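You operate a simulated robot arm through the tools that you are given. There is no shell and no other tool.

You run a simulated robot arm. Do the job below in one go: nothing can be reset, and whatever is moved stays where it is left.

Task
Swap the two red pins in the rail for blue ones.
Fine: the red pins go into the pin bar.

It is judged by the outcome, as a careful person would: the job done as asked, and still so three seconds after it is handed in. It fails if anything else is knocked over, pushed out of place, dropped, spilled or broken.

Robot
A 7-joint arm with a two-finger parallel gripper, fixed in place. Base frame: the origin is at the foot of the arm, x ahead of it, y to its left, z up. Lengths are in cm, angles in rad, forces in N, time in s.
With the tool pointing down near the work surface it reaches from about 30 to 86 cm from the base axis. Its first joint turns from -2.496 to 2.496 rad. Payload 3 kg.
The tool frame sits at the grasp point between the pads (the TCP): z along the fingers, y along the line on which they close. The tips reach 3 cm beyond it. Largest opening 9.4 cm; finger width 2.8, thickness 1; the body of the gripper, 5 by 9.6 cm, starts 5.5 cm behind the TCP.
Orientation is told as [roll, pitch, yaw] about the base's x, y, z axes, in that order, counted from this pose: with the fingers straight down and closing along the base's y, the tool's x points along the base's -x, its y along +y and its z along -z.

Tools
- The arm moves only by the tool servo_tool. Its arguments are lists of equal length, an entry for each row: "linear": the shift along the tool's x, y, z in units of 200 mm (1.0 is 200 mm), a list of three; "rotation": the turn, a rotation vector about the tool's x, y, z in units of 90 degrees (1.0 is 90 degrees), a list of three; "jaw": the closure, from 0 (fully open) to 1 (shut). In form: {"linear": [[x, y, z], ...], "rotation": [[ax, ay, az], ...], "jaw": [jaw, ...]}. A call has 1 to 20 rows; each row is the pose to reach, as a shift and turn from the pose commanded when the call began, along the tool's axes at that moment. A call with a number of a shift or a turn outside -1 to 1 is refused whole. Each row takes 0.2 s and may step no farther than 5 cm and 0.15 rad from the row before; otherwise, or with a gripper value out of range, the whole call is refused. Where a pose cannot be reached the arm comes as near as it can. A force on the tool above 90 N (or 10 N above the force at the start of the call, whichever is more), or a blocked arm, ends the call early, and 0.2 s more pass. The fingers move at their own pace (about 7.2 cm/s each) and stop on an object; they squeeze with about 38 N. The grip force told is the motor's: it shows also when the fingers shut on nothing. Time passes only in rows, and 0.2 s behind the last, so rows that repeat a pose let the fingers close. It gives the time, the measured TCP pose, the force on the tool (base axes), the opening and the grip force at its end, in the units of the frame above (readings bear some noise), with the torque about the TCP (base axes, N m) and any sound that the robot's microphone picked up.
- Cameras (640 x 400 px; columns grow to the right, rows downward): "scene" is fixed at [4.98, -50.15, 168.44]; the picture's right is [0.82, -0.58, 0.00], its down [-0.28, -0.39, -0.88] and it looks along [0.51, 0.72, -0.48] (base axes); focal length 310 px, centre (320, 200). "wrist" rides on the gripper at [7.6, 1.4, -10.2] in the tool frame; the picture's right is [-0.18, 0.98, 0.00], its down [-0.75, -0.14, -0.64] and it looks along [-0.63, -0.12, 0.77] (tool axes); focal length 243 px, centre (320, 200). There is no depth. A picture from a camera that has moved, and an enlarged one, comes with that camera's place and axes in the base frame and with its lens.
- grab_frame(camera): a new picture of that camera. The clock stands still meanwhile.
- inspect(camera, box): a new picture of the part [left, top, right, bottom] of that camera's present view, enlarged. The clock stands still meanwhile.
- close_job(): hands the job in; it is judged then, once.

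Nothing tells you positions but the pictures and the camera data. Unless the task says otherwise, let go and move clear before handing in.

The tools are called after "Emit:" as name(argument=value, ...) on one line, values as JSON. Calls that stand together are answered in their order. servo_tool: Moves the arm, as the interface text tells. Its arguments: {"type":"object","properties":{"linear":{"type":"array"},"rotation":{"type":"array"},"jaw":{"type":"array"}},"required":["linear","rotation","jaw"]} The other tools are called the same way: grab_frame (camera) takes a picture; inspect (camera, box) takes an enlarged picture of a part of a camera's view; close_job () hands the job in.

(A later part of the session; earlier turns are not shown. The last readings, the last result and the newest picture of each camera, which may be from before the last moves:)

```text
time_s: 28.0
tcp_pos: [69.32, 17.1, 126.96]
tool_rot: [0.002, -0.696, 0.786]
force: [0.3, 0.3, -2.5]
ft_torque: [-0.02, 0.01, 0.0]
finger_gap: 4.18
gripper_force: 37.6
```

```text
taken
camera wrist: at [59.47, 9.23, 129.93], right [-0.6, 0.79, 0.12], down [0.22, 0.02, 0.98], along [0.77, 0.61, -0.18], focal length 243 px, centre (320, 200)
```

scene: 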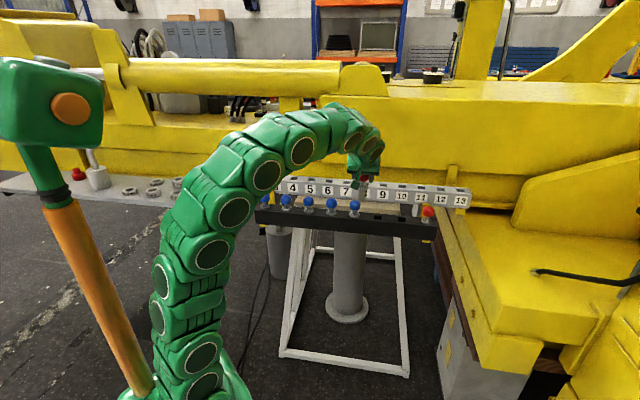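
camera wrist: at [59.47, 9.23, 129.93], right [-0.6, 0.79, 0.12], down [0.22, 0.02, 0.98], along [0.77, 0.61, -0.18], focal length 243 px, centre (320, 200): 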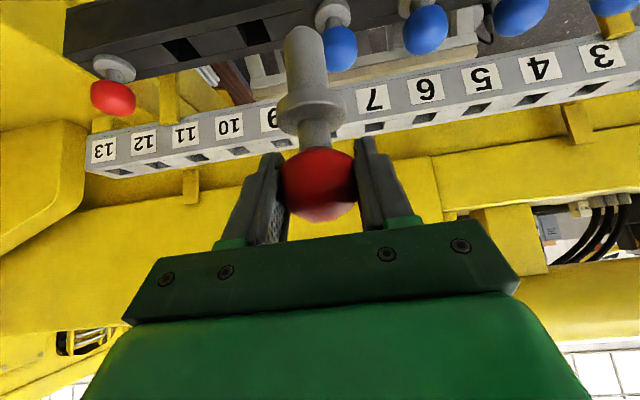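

Elbow stays up, and hole 6 again triangulates to (81.8, 19.8). Second half: hover with the tip about 3.5 cm above the bar.

Emit:
servo_tool(linear=[[-0.025, -0.08, 0.08], [-0.06, -0.16, 0.22], [-0.095, -0.24, 0.38], [-0.125, -0.31, 0.53], [-0.1485, -0.3405, 0.644], [-0.1485, -0.3405, 0.644]], rotation=[[0, 0, 0], [0, 0, 0], [0, 0, 0], [0, 0, 0], [0, 0, 0], [0, 0, 0]], jaw=[1, 1, 1, 1, 1, 1])

Emit:
grab_frame(camera="scene")

Emit:
inspect(camera="wrist", box=[240, 0, 400, 100])

```text
time_s: 29.4
tcp_pos: [81.66, 19.63, 119.08]
tool_rot: [0.0, -0.697, 0.784]
force: [-0.7, -0.1, -1.3]
ft_torque: [-0.02, 0.01, 0.03]
finger_gap: 4.18
gripper_force: 37.9
```

```text
taken
```

scene: 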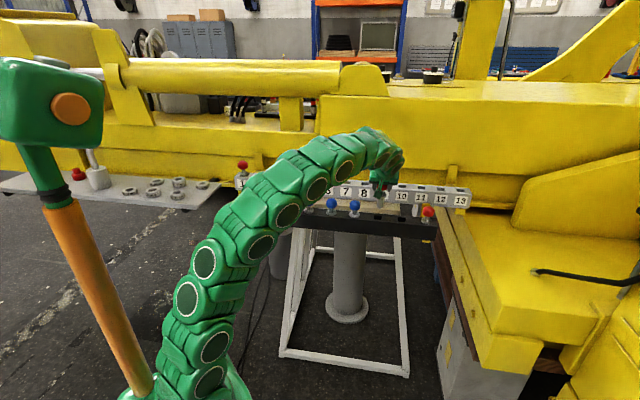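

```text
4.00 times, centred on (320, 50) of wrist
camera zoom: at [71.75, 11.85, 122.06], right [-0.6, 0.79, 0.12], down [0.22, 0.02, 0.98], along [0.77, 0.61, -0.18], focal length 970 px, centre (320, 800)
```

zoom: 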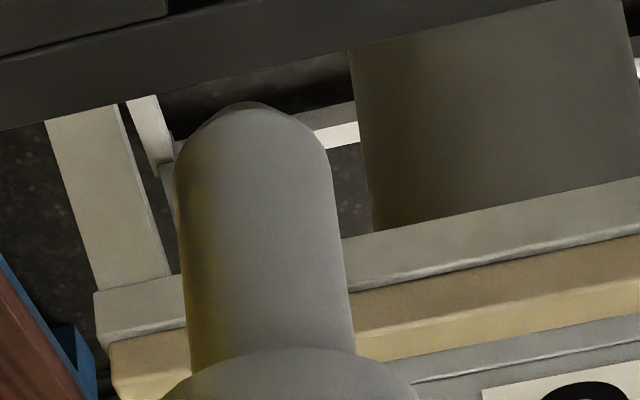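

The posture is good and the scene camera can see the pin this time. I'll zoom in there to check alignment.

Emit:
inspect(camera="scene", box=[335, 160, 433, 235])

```text
5.33 times, centred on (384, 198) of scene
camera zoom: at [4.98, -50.15, 168.44], right [0.82, -0.58, 0.0], down [-0.28, -0.39, -0.88], along [0.51, 0.72, -0.48], focal length 1652 px, centre (-21, 213)
```

zoom: 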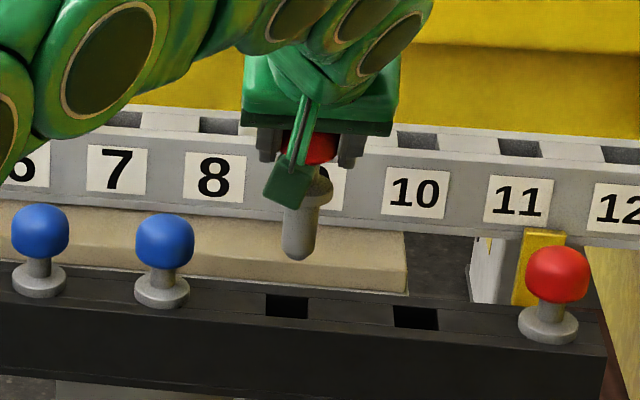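

The tip sits over hole 6, about 0.3 cm short toward tool +y. I'll shift 0.3 cm, lower 2.5 cm, and check both views again.

Emit:
servo_tool(linear=[[0.0, 0.015, 0.0], [0.0268, 0.015, 0.0319], [0.0536, 0.015, 0.0639], [0.0804, 0.015, 0.0958], [0.0804, 0.015, 0.0958]], rotation=[[0, 0, 0], [0, 0, 0], [0, 0, 0], [0, 0, 0], [0, 0, 0]], jaw=[1, 1, 1, 1, 1])

Emit:
inspect(camera="scene", box=[335, 160, 433, 235])

Emit:
inspect(camera="wrist", box=[240, 0, 400, 100])

```text
time_s: 30.6
tcp_pos: [81.22, 19.73, 116.63]
tool_rot: [0.0, -0.697, 0.788]
force: [-0.1, -0.2, -1.7]
ft_torque: [0.01, 0.02, 0.0]
finger_gap: 4.17
gripper_force: 37.4
```

```text
5.33 times, centred on (384, 198) of scene
camera zoom: at [4.98, -50.15, 168.44], right [0.82, -0.58, 0.0], down [-0.28, -0.39, -0.88], along [0.51, 0.72, -0.48], focal length 1652 px, centre (-21, 213)
```

zoom: 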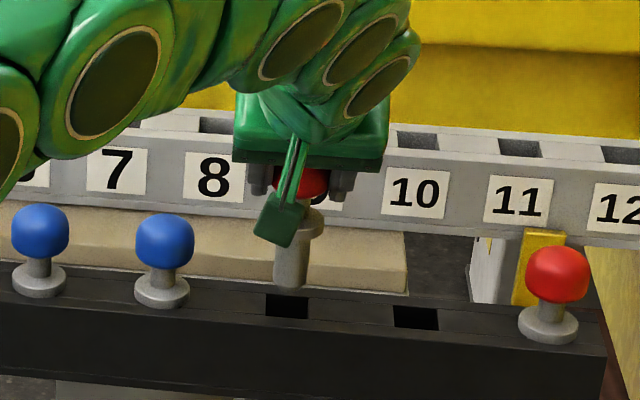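

```text
4.00 times, centred on (320, 50) of wrist
camera zoom: at [71.48, 12.06, 119.47], right [-0.6, 0.79, 0.12], down [0.22, 0.02, 0.98], along [0.77, 0.61, -0.18], focal length 970 px, centre (320, 800)
```

zoom: 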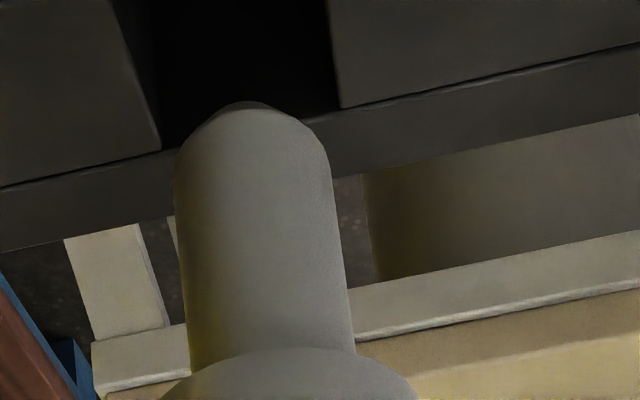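

Both views put the pin within about 0.1–0.2 cm of hole 6's centre. I'll lower 2 cm more so the rounded tip just enters, and watch the force.

Emit:
servo_tool(linear=[[0.0161, -0.003, 0.0191], [0.0321, -0.003, 0.0383], [0.0482, -0.003, 0.0575], [0.0643, -0.003, 0.0766], [0.0643, -0.003, 0.0766]], rotation=[[0, 0, 0], [0, 0, 0], [0, 0, 0], [0, 0, 0], [0, 0, 0]], jaw=[1, 1, 1, 1, 1])

Emit:
inspect(camera="scene", box=[335, 160, 433, 235])

Emit:
inspect(camera="wrist", box=[240, 0, 400, 100])

```text
time_s: 31.8
tcp_pos: [81.26, 19.78, 114.61]
tool_rot: [-0.001, -0.7, 0.784]
force: [-1.6, -0.3, -2.9]
ft_torque: [0.03, 0.01, 0.01]
finger_gap: 4.16
gripper_force: 38.3
```

```text
5.33 times, centred on (384, 198) of scene
camera zoom: at [4.98, -50.15, 168.44], right [0.82, -0.58, 0.0], down [-0.28, -0.39, -0.88], along [0.51, 0.72, -0.48], focal length 1652 px, centre (-21, 213)
```

zoom: 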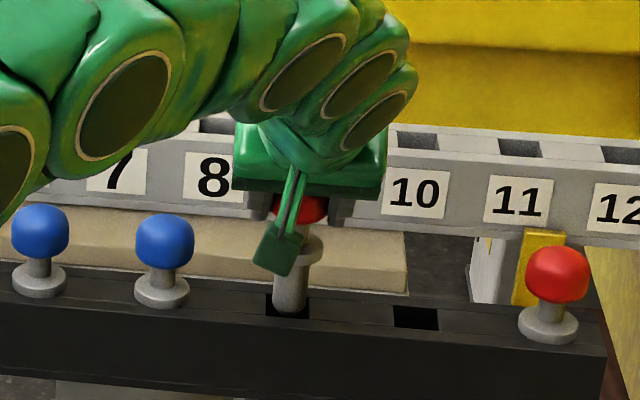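

```text
4.00 times, centred on (320, 50) of wrist
camera zoom: at [71.55, 11.97, 117.44], right [-0.6, 0.79, 0.12], down [0.22, 0.02, 0.98], along [0.77, 0.61, -0.18], focal length 970 px, centre (320, 800)
```

zoom: 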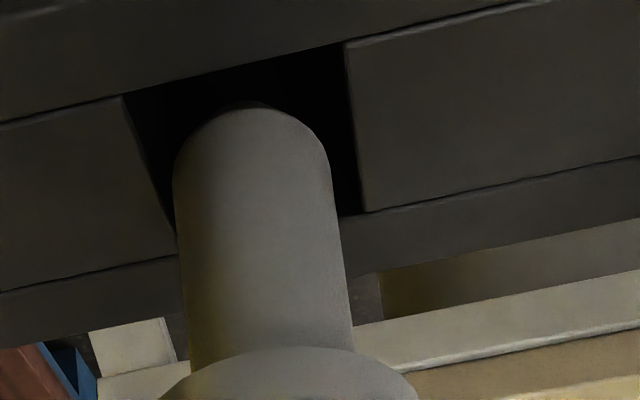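

The whole of hole 6 is visible around the tip with clearance on all sides. I'll lower 2 cm more, gently.

Emit:
servo_tool(linear=[[0.0129, 0, 0.0153], [0.0257, 0, 0.0306], [0.0386, 0, 0.046], [0.0514, 0, 0.0613], [0.0643, 0, 0.0766]], rotation=[[0, 0, 0], [0, 0, 0], [0, 0, 0], [0, 0, 0], [0, 0, 0]], jaw=[1, 1, 1, 1, 1])

Emit:
inspect(camera="scene", box=[335, 160, 433, 235])

Emit:
inspect(camera="wrist", box=[240, 0, 400, 100])

```text
time_s: 33.0
tcp_pos: [81.37, 19.91, 112.48]
tool_rot: [0.001, -0.698, 0.786]
force: [-0.8, -0.1, -2.1]
ft_torque: [0.0, -0.01, 0.0]
finger_gap: 4.18
gripper_force: 37.6
```

```text
5.33 times, centred on (384, 198) of scene
camera zoom: at [4.98, -50.15, 168.44], right [0.82, -0.58, 0.0], down [-0.28, -0.39, -0.88], along [0.51, 0.72, -0.48], focal length 1652 px, centre (-21, 213)
```

zoom: 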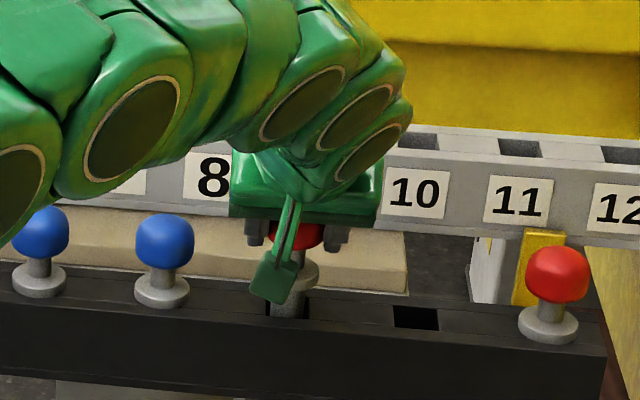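

```text
4.00 times, centred on (320, 50) of wrist
camera zoom: at [71.5, 11.99, 115.43], right [-0.6, 0.79, 0.12], down [0.22, 0.02, 0.98], along [0.77, 0.61, -0.18], focal length 970 px, centre (320, 800)
```

zoom: 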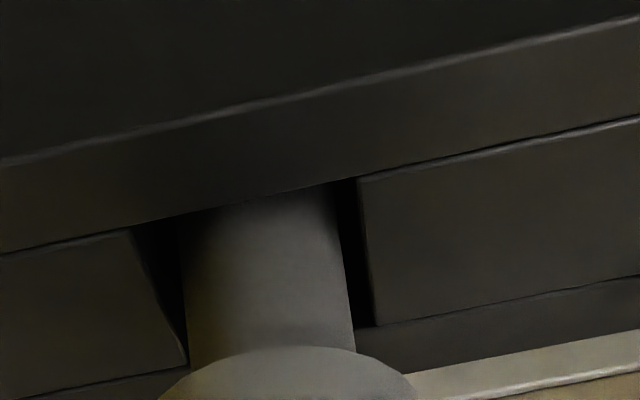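

The shank is inside hole 6 with no side force. I'll lower another 2.2 cm slowly toward seating.

Emit:
servo_tool(linear=[[0.0129, 0, 0.0153], [0.0257, 0, 0.0306], [0.0386, 0, 0.046], [0.0514, 0, 0.0613], [0.0643, 0, 0.0766], [0.0707, 0, 0.0843]], rotation=[[0, 0, 0], [0, 0, 0], [0, 0, 0], [0, 0, 0], [0, 0, 0], [0, 0, 0]], jaw=[1, 1, 1, 1, 1, 1])

Emit:
grab_frame(camera="wrist")

Emit:
inspect(camera="scene", box=[335, 160, 433, 235])

```text
time_s: 34.4
tcp_pos: [81.45, 19.71, 110.45]
tool_rot: [0.001, -0.699, 0.785]
force: [-0.6, 0.2, -2.7]
ft_torque: [-0.01, -0.03, 0.01]
finger_gap: 4.13
gripper_force: 38.3
```

```text
taken
camera wrist: at [71.53, 11.96, 113.25], right [-0.59, 0.8, 0.12], down [0.22, 0.02, 0.98], along [0.77, 0.61, -0.18], focal length 243 px, centre (320, 200)
```

wrist: 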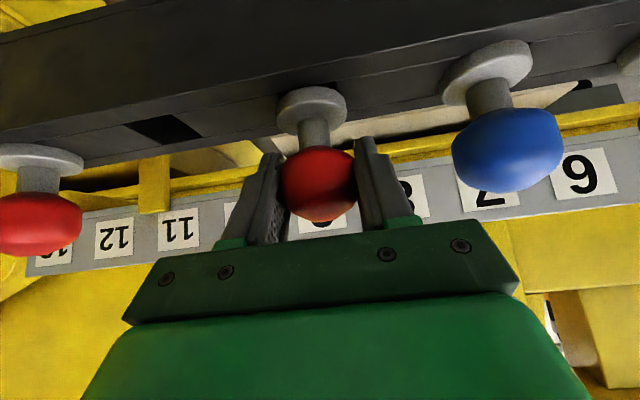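

```text
5.33 times, centred on (384, 198) of scene
camera zoom: at [4.98, -50.15, 168.44], right [0.82, -0.58, 0.0], down [-0.28, -0.39, -0.88], along [0.51, 0.72, -0.48], focal length 1652 px, centre (-21, 213)
```

zoom: 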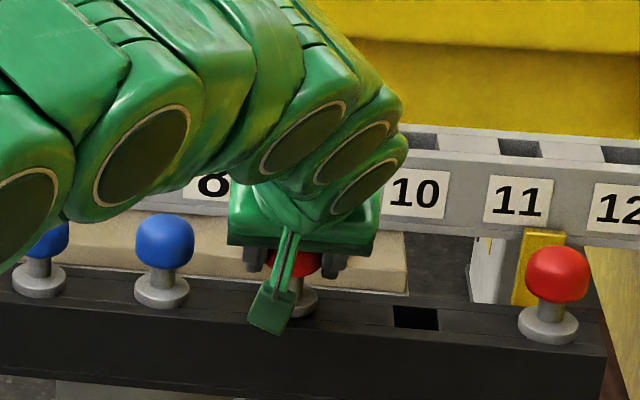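

Nearly seated. I'll zoom in on the flange to see the remaining gap.

Emit:
inspect(camera="wrist", box=[240, 60, 400, 160])

```text
4.00 times, centred on (320, 110) of wrist
camera zoom: at [71.53, 11.96, 113.25], right [-0.59, 0.8, 0.12], down [0.22, 0.02, 0.98], along [0.77, 0.61, -0.18], focal length 970 px, centre (320, 560)
```

zoom: 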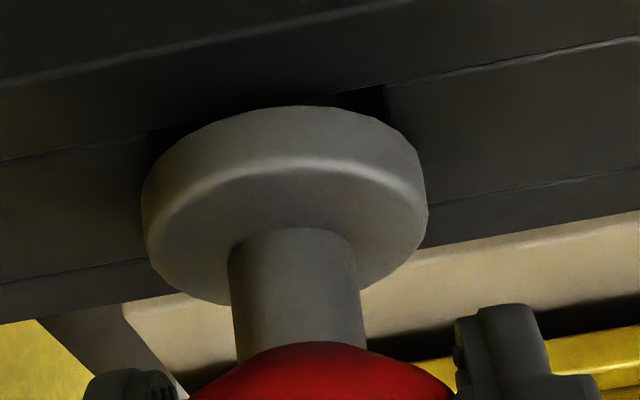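

About half a centimetre remains. I'll lower in tiny steps and read the force.

Emit:
servo_tool(linear=[[0.0032, 0, 0.0038], [0.0064, 0, 0.0077], [0.0096, 0, 0.0115], [0.0129, 0, 0.0153]], rotation=[[0, 0, 0], [0, 0, 0], [0, 0, 0], [0, 0, 0]], jaw=[1, 1, 1, 1])

Emit:
inspect(camera="wrist", box=[240, 60, 400, 160])

```text
time_s: 35.4
tcp_pos: [81.36, 19.7, 110.24]
tool_rot: [-0.001, -0.701, 0.786]
force: [-5.7, -1.5, 24.4]
ft_torque: [-0.28, 0.67, 0.01]
finger_gap: 4.17
gripper_force: 38.0
```

```text
4.00 times, centred on (320, 110) of wrist
camera zoom: at [71.51, 11.99, 113.01], right [-0.59, 0.8, 0.12], down [0.21, 0.02, 0.98], along [0.77, 0.61, -0.18], focal length 970 px, centre (320, 560)
```

zoom: 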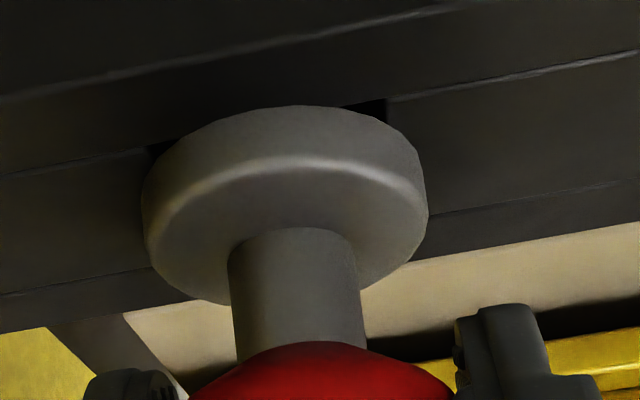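

Contact: 24 N upward at z=110.2 with the flange flat on the bar, so it's seated. I'll ease off slightly, open partway (clear of the blue neighbour) and back out along the tool axis.

Emit:
servo_tool(linear=[[-0.0048, 0, -0.0057], [-0.0048, 0, -0.0057], [-0.0048, 0, -0.0057], [-0.0048, 0, -0.0057]], rotation=[[0, 0, 0], [0, 0, 0], [0, 0, 0], [0, 0, 0]], jaw=[1, 0.24, 0.24, 0.24])

Emit:
grab_frame(camera="wrist")

```text
time_s: 36.4
tcp_pos: [81.28, 19.83, 110.1]
tool_rot: [0.0, -0.698, 0.784]
force: [0.9, 0.6, 0.1]
ft_torque: [0.02, 0.0, -0.01]
finger_gap: 7.16
gripper_force: 0.1
```

```text
taken
camera wrist: at [71.51, 11.98, 112.98], right [-0.6, 0.79, 0.12], down [0.22, 0.02, 0.98], along [0.77, 0.61, -0.18], focal length 243 px, centre (320, 200)
```

wrist: 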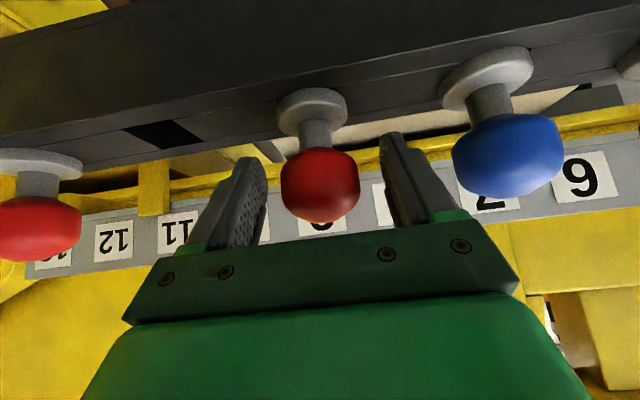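

Released cleanly: the red pin stands in bar hole 6 and the force is zero. I'll back out along the tool axis, then check the result.

Emit:
servo_tool(linear=[[0, 0, -0.08], [0, 0, -0.2], [0, 0, -0.33], [0, 0, -0.45], [0, 0, -0.5]], rotation=[[0, 0, 0], [0, 0, 0], [0, 0, 0], [0, 0, 0], [0, 0, 0]], jaw=[0.24, 0.24, 0.24, 0.24, 0.24])

Emit:
grab_frame(camera="wrist")

Emit:
grab_frame(camera="scene")

```text
time_s: 37.6
tcp_pos: [76.77, 15.24, 117.78]
tool_rot: [0.0, -0.697, 0.785]
force: [0.1, -0.2, -0.5]
ft_torque: [0.04, 0.01, 0.02]
finger_gap: 7.14
gripper_force: 0.0
```

```text
taken
camera wrist: at [66.94, 7.45, 120.74], right [-0.6, 0.79, 0.12], down [0.22, 0.02, 0.98], along [0.77, 0.61, -0.18], focal length 243 px, centre (320, 200)
```

wrist: 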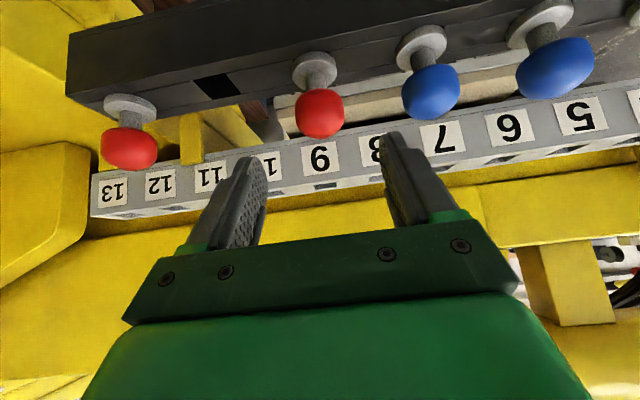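

```text
taken
```

scene: 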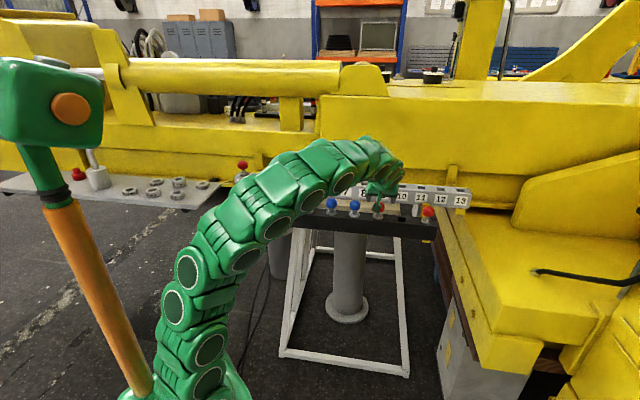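

Red 9 now stands properly in bar hole 6. Rail hole 9 needs more hover height than 40° allowed, so I'll use a 55° tilt for that blue pin and test the reach with the empty gripper first.

Emit:
servo_tool(linear=[[0, 0, -0.05], [0, 0, -0.1], [0, 0, -0.15]], rotation=[[0, -0.06, 0], [0, -0.12, 0], [0, -0.1667, 0]], jaw=[0.24, 0.24, 0.24])

Emit:
grab_frame(camera="scene")

```text
time_s: 38.4
tcp_pos: [75.44, 13.77, 120.08]
tool_rot: [0.002, -0.96, 0.784]
force: [-1.2, -0.3, 0.1]
ft_torque: [0.0, -0.02, -0.01]
finger_gap: 7.14
gripper_force: 0.1
```

```text
taken
```

scene: 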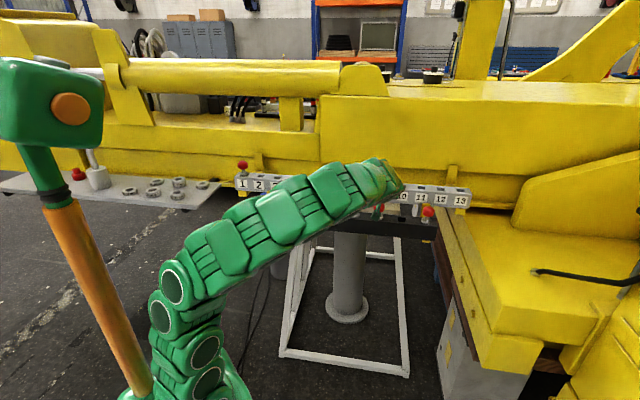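

Elbow still up at 55° tilt. Now I'll test-reach the hover above rail hole 9.

Emit:
servo_tool(linear=[[-0.12, -0.01, 0.09], [-0.28, -0.03, 0.23], [-0.44, -0.045, 0.37], [-0.6, -0.06, 0.5], [-0.75, -0.075, 0.63], [-0.87, -0.085, 0.729]], rotation=[[0, 0, 0], [0, 0, 0], [0, 0, 0], [0, 0, 0], [0, 0, 0], [0, 0, 0]], jaw=[0.24, 0.24, 0.24, 0.24, 0.24, 0.24])

Emit:
grab_frame(camera="scene")

Emit:
grab_frame(camera="wrist")

```text
time_s: 39.8
tcp_pos: [92.11, 28.12, 125.95]
tool_rot: [0.001, -0.96, 0.788]
force: [0.2, 0.1, -1.0]
ft_torque: [0.04, 0.01, 0.0]
finger_gap: 7.11
gripper_force: 0.1
```

```text
taken
```

scene: 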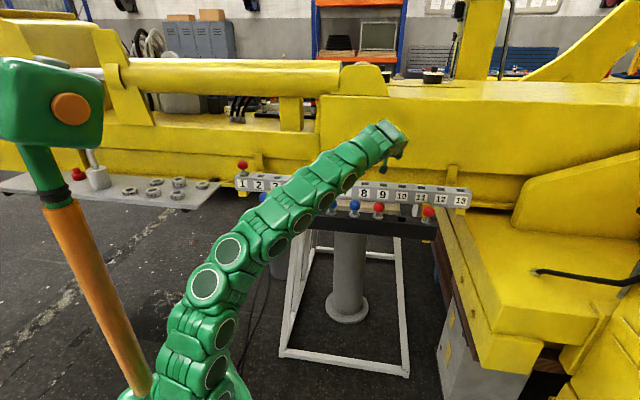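

```text
taken
camera wrist: at [82.1, 20.16, 125.51], right [-0.62, 0.77, 0.15], down [0.03, -0.17, 0.99], along [0.78, 0.62, 0.08], focal length 243 px, centre (320, 200)
```

wrist: 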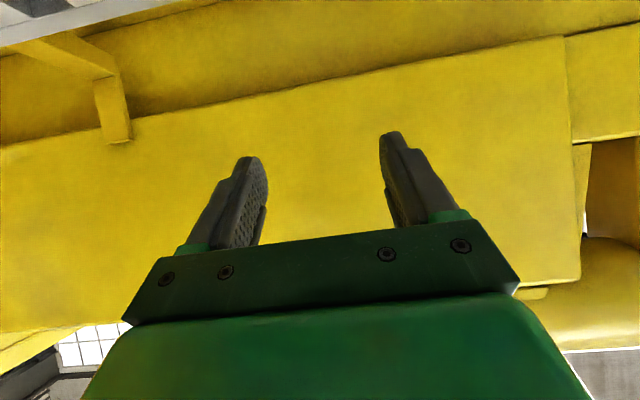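

At 55° the hover over rail hole 9 at z≈126 is reachable with the elbow up. I'll use 47° as a compromise so the pin tip stays visible, and go to a pre-grasp point 8 cm short of blue pin 5 at about (75.2, 26.3, 109.8).

Emit:
servo_tool(linear=[[0.1, 0.06, -0.06], [0.28, 0.15, -0.14], [0.47, 0.25, -0.23], [0.66, 0.36, -0.32], [0.84, 0.45, -0.41], [0.986, 0.534, -0.476], [0.986, 0.534, -0.476]], rotation=[[0, 0.01, 0], [0, 0.03, 0], [0, 0.05, 0], [0, 0.07, 0], [0, 0.0889, 0], [0, 0.0889, 0], [0, 0.0889, 0]], jaw=[0.24, 0.24, 0.24, 0.24, 0.24, 0.24, 0.24])

Emit:
grab_frame(camera="wrist")

Emit:
grab_frame(camera="scene")

```text
time_s: 41.4
tcp_pos: [71.15, 22.35, 115.33]
tool_rot: [0.0, -0.819, 0.786]
force: [-0.3, 0.3, 1.0]
ft_torque: [0.0, 0.0, -0.04]
finger_gap: 7.16
gripper_force: 0.2
```

```text
taken
camera wrist: at [61.08, 14.32, 116.65], right [-0.61, 0.78, 0.13], down [0.13, -0.07, 0.99], along [0.78, 0.62, -0.06], focal length 243 px, centre (320, 200)
```

wrist: 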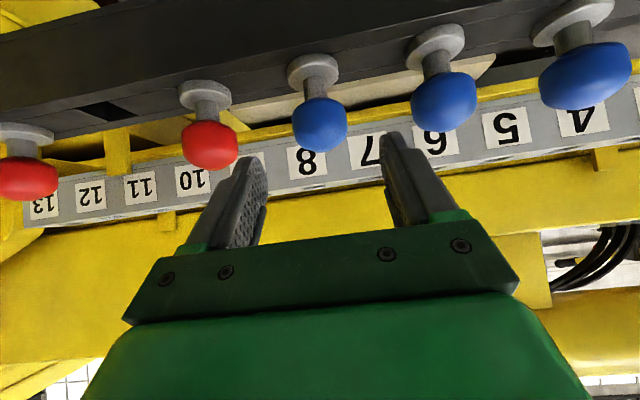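

```text
taken
```

scene: 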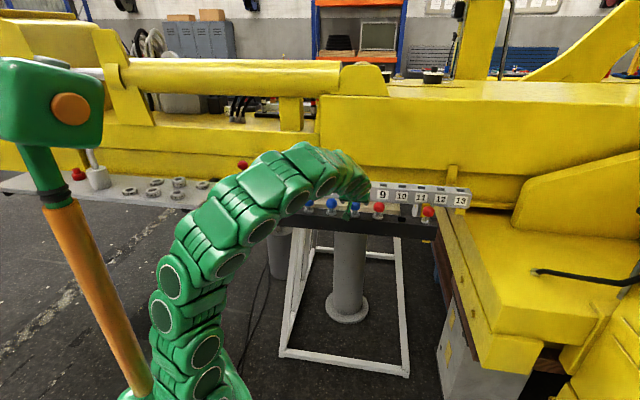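

Blue 5 is dead centre on the approach line. I'll advance to it.

Emit:
servo_tool(linear=[[0.002, 0, 0.08], [0.004, 0, 0.18], [0.007, 0, 0.28], [0.01, 0, 0.35], [0.01, 0, 0.385], [0.01, 0, 0.385]], rotation=[[0, 0, 0], [0, 0, 0], [0, 0, 0], [0, 0, 0], [0, 0, 0], [0, 0, 0]], jaw=[0.24, 0.24, 0.24, 0.24, 0.24, 0.24])

Emit:
grab_frame(camera="wrist")

```text
time_s: 42.8
tcp_pos: [75.03, 26.29, 109.86]
tool_rot: [0.0, -0.818, 0.784]
force: [-0.3, 0.3, -0.3]
ft_torque: [0.02, 0.01, 0.03]
finger_gap: 7.14
gripper_force: 0.1
```

```text
taken
camera wrist: at [64.94, 18.22, 111.22], right [-0.61, 0.78, 0.13], down [0.13, -0.07, 0.99], along [0.78, 0.62, -0.06], focal length 243 px, centre (320, 200)
```

wrist: 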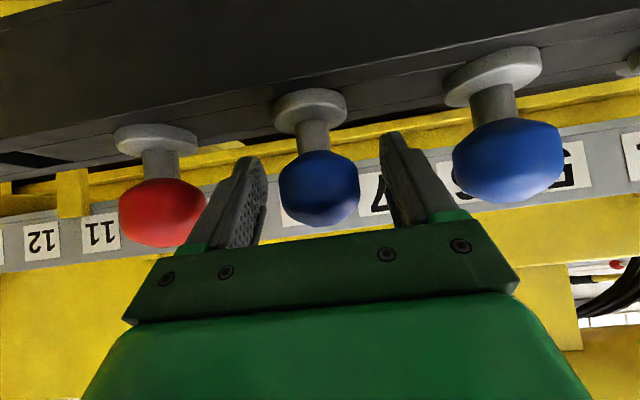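

The blue head is exactly at the grasp point. Closing on it.

Emit:
servo_tool(linear=[[0, 0, 0], [0, 0, 0], [0, 0, 0], [0, 0, 0], [0, 0, 0]], rotation=[[0, 0, 0], [0, 0, 0], [0, 0, 0], [0, 0, 0], [0, 0, 0]], jaw=[0.4, 0.55, 1, 1, 1])

Emit:
grab_frame(camera="wrist")

```text
time_s: 44.0
tcp_pos: [75.07, 26.06, 109.83]
tool_rot: [0.001, -0.821, 0.786]
force: [0.5, 1.8, 3.6]
ft_torque: [0.0, 0.0, -0.02]
finger_gap: 4.19
gripper_force: 38.1
```

```text
taken
camera wrist: at [64.95, 18.2, 111.24], right [-0.61, 0.78, 0.13], down [0.13, -0.07, 0.99], along [0.78, 0.62, -0.06], focal length 243 px, centre (320, 200)
```

wrist: 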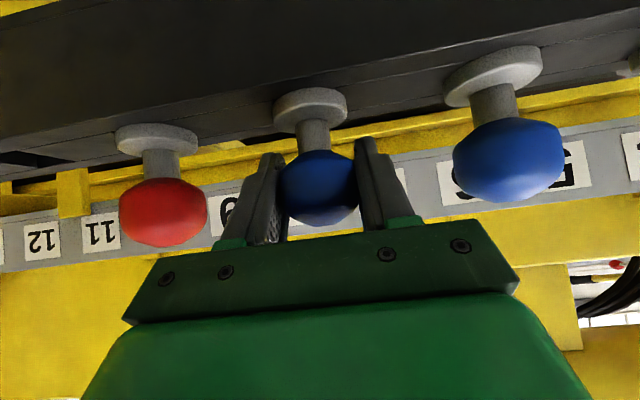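

Gripped at 38 N. Lifting straight up, slowly at first, for 8 cm.

Emit:
servo_tool(linear=[[-0.0274, 0, -0.0256], [-0.0549, 0, -0.0512], [-0.0914, 0, -0.0853], [-0.146, 0, -0.1364], [-0.2, 0, -0.187], [-0.256, 0, -0.239], [-0.2926, 0, -0.2728]], rotation=[[0, 0, 0], [0, 0, 0], [0, 0, 0], [0, 0, 0], [0, 0, 0], [0, 0, 0], [0, 0, 0]], jaw=[1, 1, 1, 1, 1, 1, 1])

Emit:
grab_frame(camera="wrist")

Emit:
grab_frame(camera="scene")

```text
time_s: 45.6
tcp_pos: [74.93, 26.07, 117.81]
tool_rot: [0.002, -0.818, 0.785]
force: [0.0, -0.2, -2.9]
ft_torque: [-0.01, 0.0, -0.01]
finger_gap: 4.21
gripper_force: 37.3
```

```text
taken
camera wrist: at [64.95, 18.1, 119.16], right [-0.61, 0.78, 0.14], down [0.13, -0.07, 0.99], along [0.78, 0.62, -0.06], focal length 243 px, centre (320, 200)
```

wrist: 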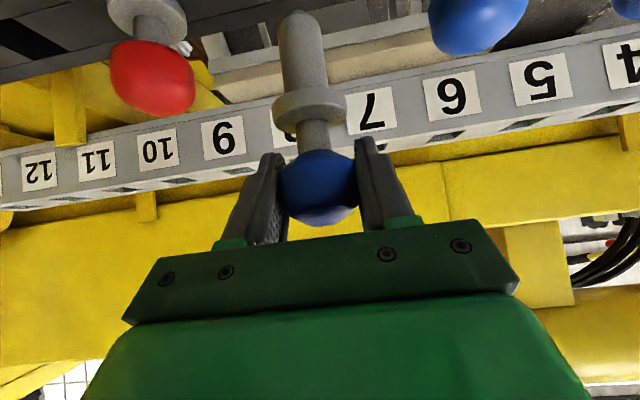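

```text
taken
```

scene: 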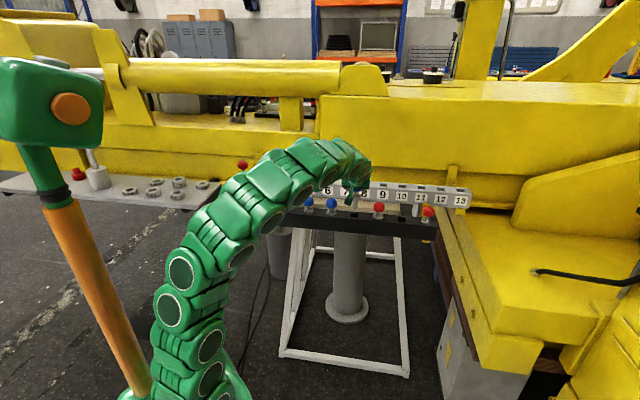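

The blue pin is clear of the bar. I'll go up to z≈124.6, then across to hover over rail hole 9.

Emit:
servo_tool(linear=[[-0.084, 0, -0.078], [-0.168, 0, -0.156], [-0.2487, 0, -0.2319], [-0.32, -0.08, -0.156], [-0.42, -0.2, -0.05], [-0.52, -0.31, 0.06], [-0.62, -0.42, 0.165], [-0.68, -0.49, 0.23], [-0.7077, -0.5257, 0.26], [-0.7077, -0.5257, 0.26]], rotation=[[0, 0, 0], [0, 0, 0], [0, 0, 0], [0, 0, 0], [0, 0, 0], [0, 0, 0], [0, 0, 0], [0, 0, 0], [0, 0, 0], [0, 0, 0]], jaw=[1, 1, 1, 1, 1, 1, 1, 1, 1, 1])

Emit:
grab_frame(camera="wrist")

Emit:
grab_frame(camera="scene")

Emit:
inspect(camera="scene", box=[345, 140, 443, 215])

```text
time_s: 47.8
tcp_pos: [92.01, 28.37, 124.76]
tool_rot: [0.003, -0.819, 0.786]
force: [0.8, 0.6, -3.4]
ft_torque: [0.02, 0.0, 0.04]
finger_gap: 4.2
gripper_force: 37.8
```

```text
taken
camera wrist: at [81.89, 20.27, 125.97], right [-0.61, 0.78, 0.14], down [0.13, -0.07, 0.99], along [0.78, 0.62, -0.06], focal length 243 px, centre (320, 200)
```

wrist: 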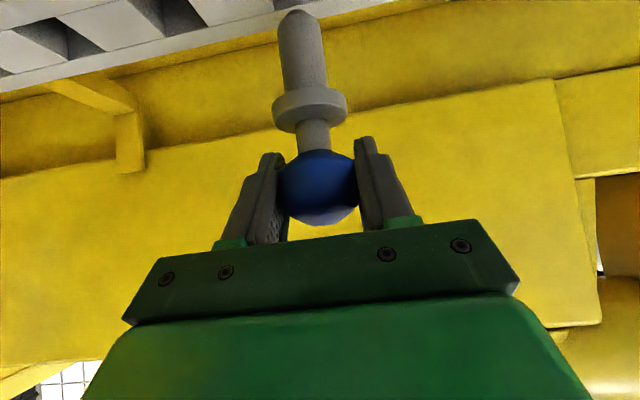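

```text
taken
```

scene: 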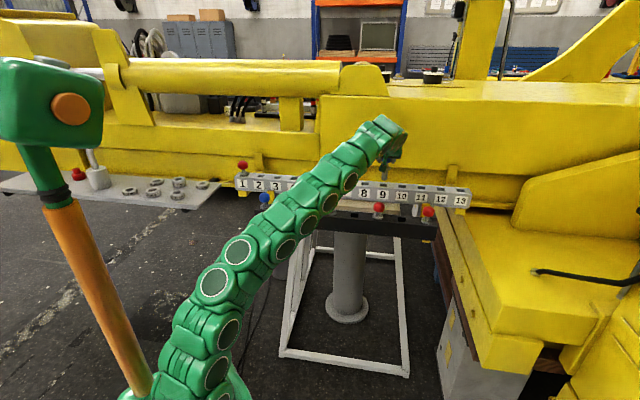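

```text
5.33 times, centred on (394, 178) of scene
camera zoom: at [4.98, -50.15, 168.44], right [0.82, -0.58, 0.0], down [-0.28, -0.39, -0.88], along [0.51, 0.72, -0.48], focal length 1652 px, centre (-75, 320)
```

zoom: 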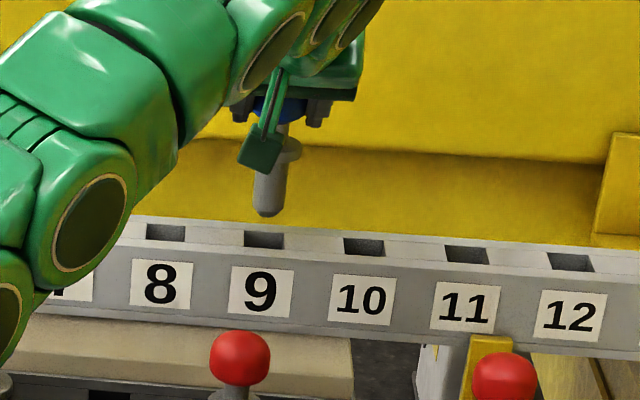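

The tip lines up over rail hole 9 in the scene view (column matches within a pixel or two), and dead reckoning agrees. I'll lower 2.8 cm and check.

Emit:
servo_tool(linear=[[0.0183, 0, 0.017], [0.0366, 0, 0.0341], [0.0549, 0, 0.0511], [0.0731, 0, 0.0682], [0.0914, 0, 0.0853], [0.1024, 0, 0.0955]], rotation=[[0, 0, 0], [0, 0, 0], [0, 0, 0], [0, 0, 0], [0, 0, 0], [0, 0, 0]], jaw=[1, 1, 1, 1, 1, 1])

Emit:
grab_frame(camera="wrist")

Emit:
inspect(camera="scene", box=[345, 140, 443, 215])

```text
time_s: 49.2
tcp_pos: [91.89, 28.18, 121.71]
tool_rot: [0.002, -0.819, 0.786]
force: [0.2, -0.5, -2.2]
ft_torque: [0.02, 0.01, 0.0]
finger_gap: 4.22
gripper_force: 37.9
```

```text
taken
camera wrist: at [81.93, 20.22, 123.17], right [-0.61, 0.78, 0.14], down [0.13, -0.07, 0.99], along [0.78, 0.62, -0.06], focal length 243 px, centre (320, 200)
```

wrist: 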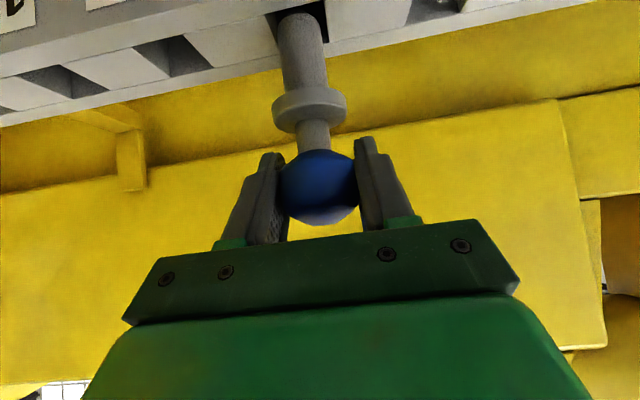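

```text
5.33 times, centred on (394, 178) of scene
camera zoom: at [4.98, -50.15, 168.44], right [0.82, -0.58, 0.0], down [-0.28, -0.39, -0.88], along [0.51, 0.72, -0.48], focal length 1652 px, centre (-75, 320)
```

zoom: 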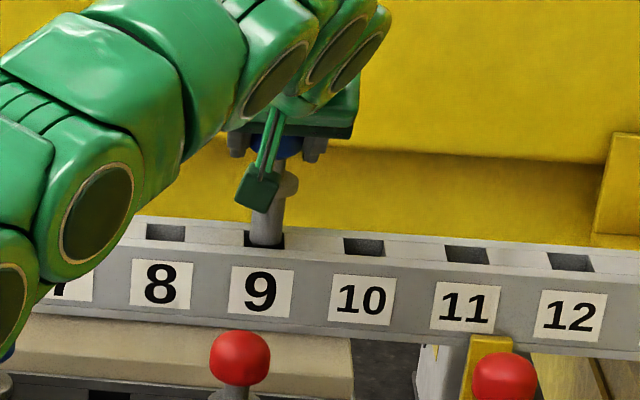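

The tip is entering hole 9 with no force. I'll check the wrist close-up before going deeper.

Emit:
inspect(camera="wrist", box=[240, 0, 400, 100])

```text
4.00 times, centred on (320, 50) of wrist
camera zoom: at [81.93, 20.22, 123.17], right [-0.61, 0.78, 0.14], down [0.13, -0.07, 0.99], along [0.78, 0.62, -0.06], focal length 970 px, centre (320, 800)
```

zoom: 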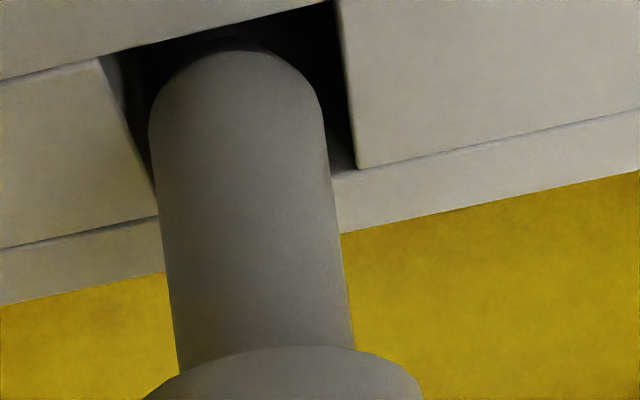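

The tip sits inside hole 9 with clearance on all sides. Lowering 2 cm more.

Emit:
servo_tool(linear=[[0.0146, 0, 0.0136], [0.0293, 0, 0.0273], [0.0439, 0, 0.0409], [0.0585, 0, 0.0546], [0.0731, 0, 0.0682]], rotation=[[0, 0, 0], [0, 0, 0], [0, 0, 0], [0, 0, 0], [0, 0, 0]], jaw=[1, 1, 1, 1, 1])

Emit:
inspect(camera="wrist", box=[240, 0, 400, 100])

```text
time_s: 50.4
tcp_pos: [91.84, 28.11, 119.81]
tool_rot: [0.0, -0.819, 0.785]
force: [-0.6, 0.0, -2.3]
ft_torque: [0.01, -0.01, 0.03]
finger_gap: 4.19
gripper_force: 37.9
```

```text
4.00 times, centred on (320, 50) of wrist
camera zoom: at [81.89, 20.17, 121.21], right [-0.61, 0.78, 0.14], down [0.13, -0.07, 0.99], along [0.78, 0.62, -0.06], focal length 970 px, centre (320, 800)
```

zoom: 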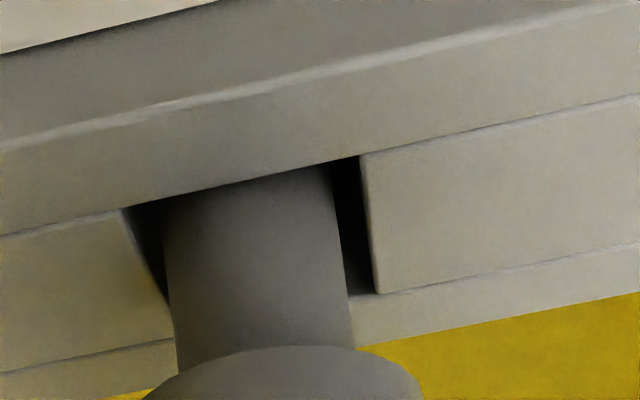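

The shank is in. Lowering another 2 cm toward seating.

Emit:
servo_tool(linear=[[0.0146, 0, 0.0136], [0.0293, 0, 0.0273], [0.0439, 0, 0.0409], [0.0585, 0, 0.0546], [0.0731, 0, 0.0682]], rotation=[[0, 0, 0], [0, 0, 0], [0, 0, 0], [0, 0, 0], [0, 0, 0]], jaw=[1, 1, 1, 1, 1])

Emit:
inspect(camera="wrist", box=[240, 50, 400, 150])

```text
time_s: 51.6
tcp_pos: [91.82, 28.24, 117.96]
tool_rot: [0.0, -0.82, 0.784]
force: [-0.1, -0.6, -2.1]
ft_torque: [-0.03, 0.01, 0.0]
finger_gap: 4.18
gripper_force: 37.9
```

```text
4.00 times, centred on (320, 100) of wrist
camera zoom: at [81.89, 20.19, 119.25], right [-0.61, 0.78, 0.13], down [0.13, -0.07, 0.99], along [0.78, 0.62, -0.06], focal length 970 px, centre (320, 600)
```

zoom: 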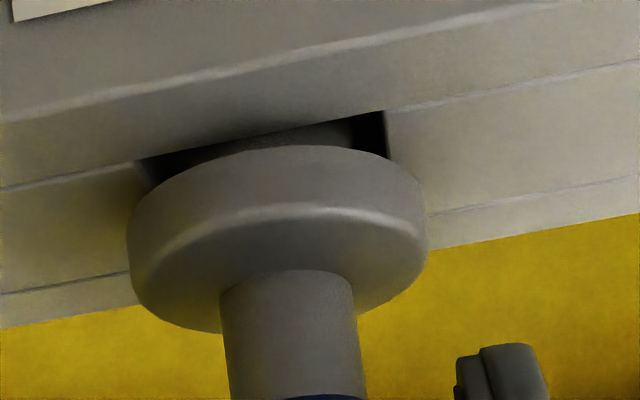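

About half a centimetre to go. Fine steps now, watching force.

Emit:
servo_tool(linear=[[0.0037, 0, 0.0034], [0.0073, 0, 0.0068], [0.011, 0, 0.0102], [0.0146, 0, 0.0136]], rotation=[[0, 0, 0], [0, 0, 0], [0, 0, 0], [0, 0, 0]], jaw=[1, 1, 1, 1])

Emit:
inspect(camera="wrist", box=[240, 50, 400, 150])

```text
time_s: 52.6
tcp_pos: [91.97, 28.22, 117.39]
tool_rot: [0.001, -0.819, 0.785]
force: [0.2, -0.6, -1.9]
ft_torque: [0.0, 0.03, -0.01]
finger_gap: 4.21
gripper_force: 38.2
```

```text
4.00 times, centred on (320, 100) of wrist
camera zoom: at [81.85, 20.16, 118.79], right [-0.61, 0.78, 0.13], down [0.13, -0.07, 0.99], along [0.78, 0.62, -0.06], focal length 970 px, centre (320, 600)
```

zoom: 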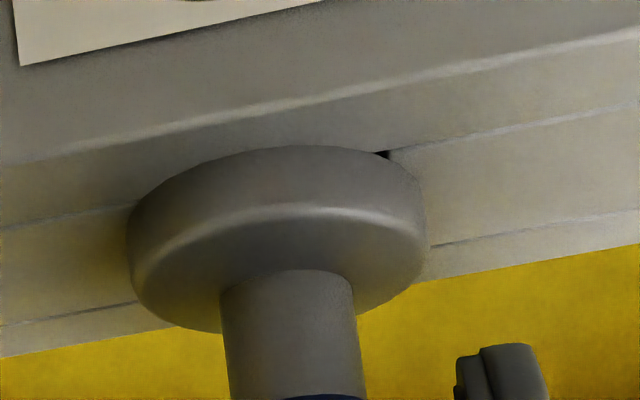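

Nearly flush. One more 0.15 cm nudge.

Emit:
servo_tool(linear=[[0.0027, 0, 0.0026], [0.0055, 0, 0.0051]], rotation=[[0, 0, 0], [0, 0, 0]], jaw=[1, 1])

```text
time_s: 53.2
tcp_pos: [91.88, 28.2, 117.42]
tool_rot: [-0.003, -0.82, 0.785]
force: [-2.1, -2.0, 9.1]
ft_torque: [-0.28, 0.19, -0.04]
finger_gap: 4.21
gripper_force: 37.9
```

Contact: the force rose to +9 N, so the flange is on the rail. Releasing and backing out along the tool axis.

Emit:
servo_tool(linear=[[0, 0, 0], [0, 0, 0], [0, 0, 0], [0, 0, 0], [0, 0, -0.06], [0, 0, -0.16], [0, 0, -0.28], [0, 0, -0.4], [0, 0, -0.5]], rotation=[[0, 0, 0], [0, 0, 0], [0, 0, 0], [0, 0, 0], [0, 0, 0], [0, 0, 0], [0, 0, 0], [0, 0, 0], [0, 0, 0]], jaw=[0.6, 0.24, 0.24, 0.24, 0.24, 0.24, 0.24, 0.24, 0.24])

Emit:
grab_frame(camera="wrist")

Emit:
grab_frame(camera="scene")

```text
time_s: 55.2
tcp_pos: [86.64, 22.95, 124.19]
tool_rot: [0.0, -0.817, 0.786]
force: [0.5, 0.4, -0.1]
ft_torque: [0.01, 0.0, 0.03]
finger_gap: 7.15
gripper_force: 0.0
```

```text
taken
camera wrist: at [76.66, 15.02, 125.49], right [-0.61, 0.78, 0.13], down [0.13, -0.07, 0.99], along [0.78, 0.62, -0.06], focal length 243 px, centre (320, 200)
```

wrist: 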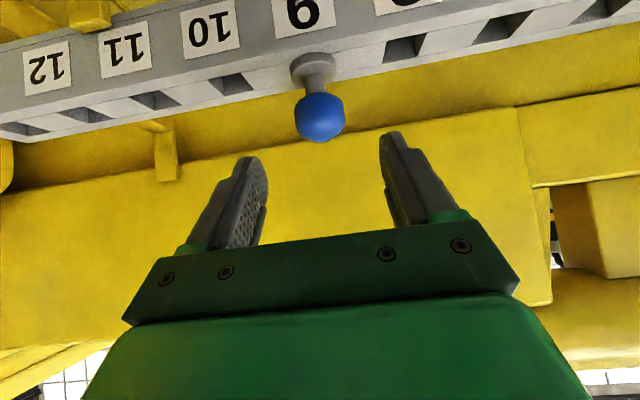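

```text
taken
```

scene: 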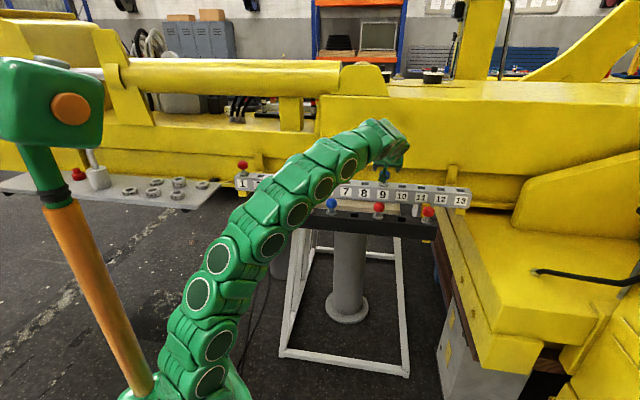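

Blue now stands in rail hole 9. Next is red pin 1 at the rail's left end, (49.5, 70.3, 117.4). I'll pull back slightly, set the tilt to 40°, and traverse along the rail at safe height in a few legs.

Emit:
servo_tool(linear=[[0.05, 0.15, -0.05], [0.1, 0.36, -0.11], [0.15, 0.58, -0.16], [0.18, 0.8, -0.2], [0.2046, 1.0, -0.2194]], rotation=[[0, 0.015, 0], [0, 0.03, 0], [0, 0.045, 0], [0, 0.06, 0], [0, 0.0778, 0]], jaw=[0.24, 0.24, 0.24, 0.24, 0.24])

Emit:
servo_tool(linear=[[0, 0.2, 0], [0, 0.42, 0], [0, 0.64, 0], [0, 0.84, 0], [0, 1.0, 0]], rotation=[[0, 0, 0], [0, 0, 0], [0, 0, 0], [0, 0, 0], [0, 0, 0]], jaw=[0.24, 0.24, 0.24, 0.24, 0.24])

Emit:
grab_frame(camera="wrist")

Emit:
grab_frame(camera="scene")

```text
time_s: 56.4
tcp_pos: [68.28, 32.94, 124.06]
tool_rot: [0.0, -0.695, 0.785]
force: [0.3, 0.0, 0.4]
ft_torque: [-0.01, 0.01, 0.0]
finger_gap: 7.15
gripper_force: 0.1
```

```text
time_s: 57.6
tcp_pos: [54.17, 47.02, 124.05]
tool_rot: [-0.001, -0.697, 0.785]
force: [-0.5, -0.7, 0.5]
ft_torque: [-0.01, -0.01, 0.02]
finger_gap: 7.13
gripper_force: 0.1
```

```text
taken
camera wrist: at [44.33, 39.25, 127.03], right [-0.6, 0.79, 0.12], down [0.22, 0.02, 0.98], along [0.77, 0.61, -0.18], focal length 243 px, centre (320, 200)
```

wrist: 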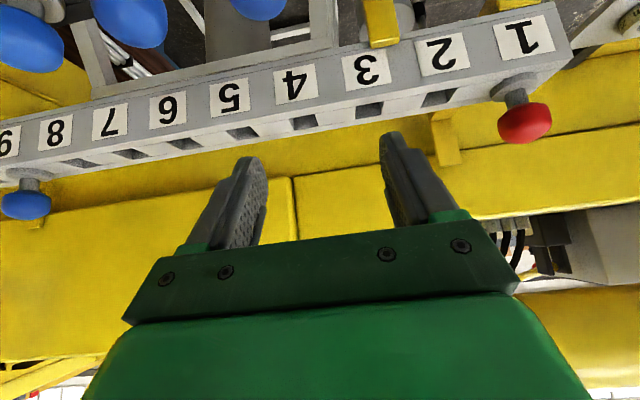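

```text
taken
```

scene: 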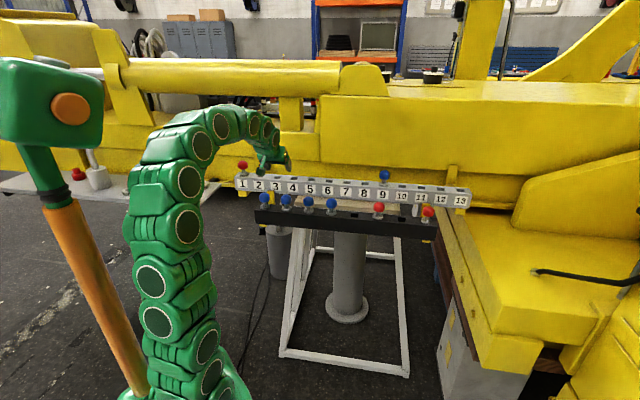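

Everything is in the right place so far, and red 1 triangulates to (49.4, 70.2, 117.35). Moving to its pre-grasp point.

Emit:
servo_tool(linear=[[-0.04, 0.18, 0.04], [-0.1, 0.38, 0.09], [-0.16, 0.58, 0.15], [-0.22, 0.78, 0.21], [-0.26, 0.92, 0.25], [-0.284, 0.988, 0.274], [-0.284, 0.988, 0.274]], rotation=[[0, 0, 0], [0, 0, 0], [0, 0, 0], [0, 0, 0], [0, 0, 0], [0, 0, 0], [0, 0, 0]], jaw=[0.24, 0.24, 0.24, 0.24, 0.24, 0.24, 0.24])

Emit:
grab_frame(camera="wrist")

Emit:
grab_frame(camera="scene")

```text
time_s: 59.2
tcp_pos: [45.76, 66.44, 123.59]
tool_rot: [-0.001, -0.698, 0.785]
force: [0.0, 0.7, -0.3]
ft_torque: [0.03, 0.02, -0.02]
finger_gap: 7.16
gripper_force: 0.0
```

```text
taken
camera wrist: at [36.04, 58.72, 126.48], right [-0.59, 0.8, 0.12], down [0.22, 0.02, 0.98], along [0.77, 0.61, -0.18], focal length 243 px, centre (320, 200)
```

wrist: 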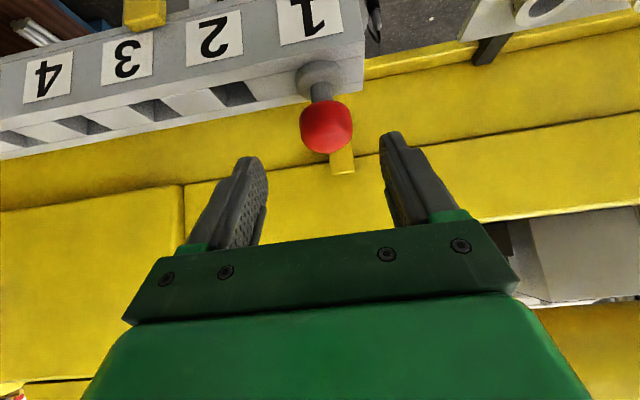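

```text
taken
```

scene: 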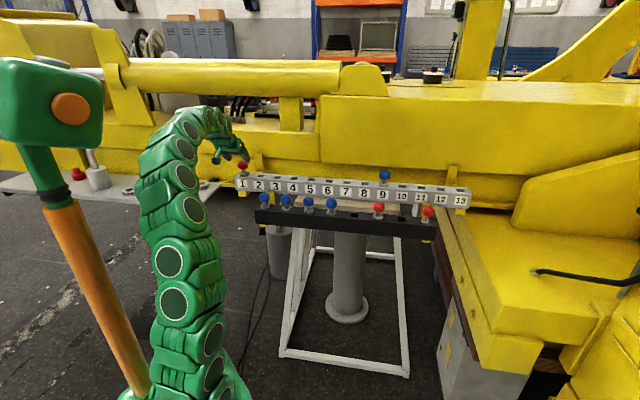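

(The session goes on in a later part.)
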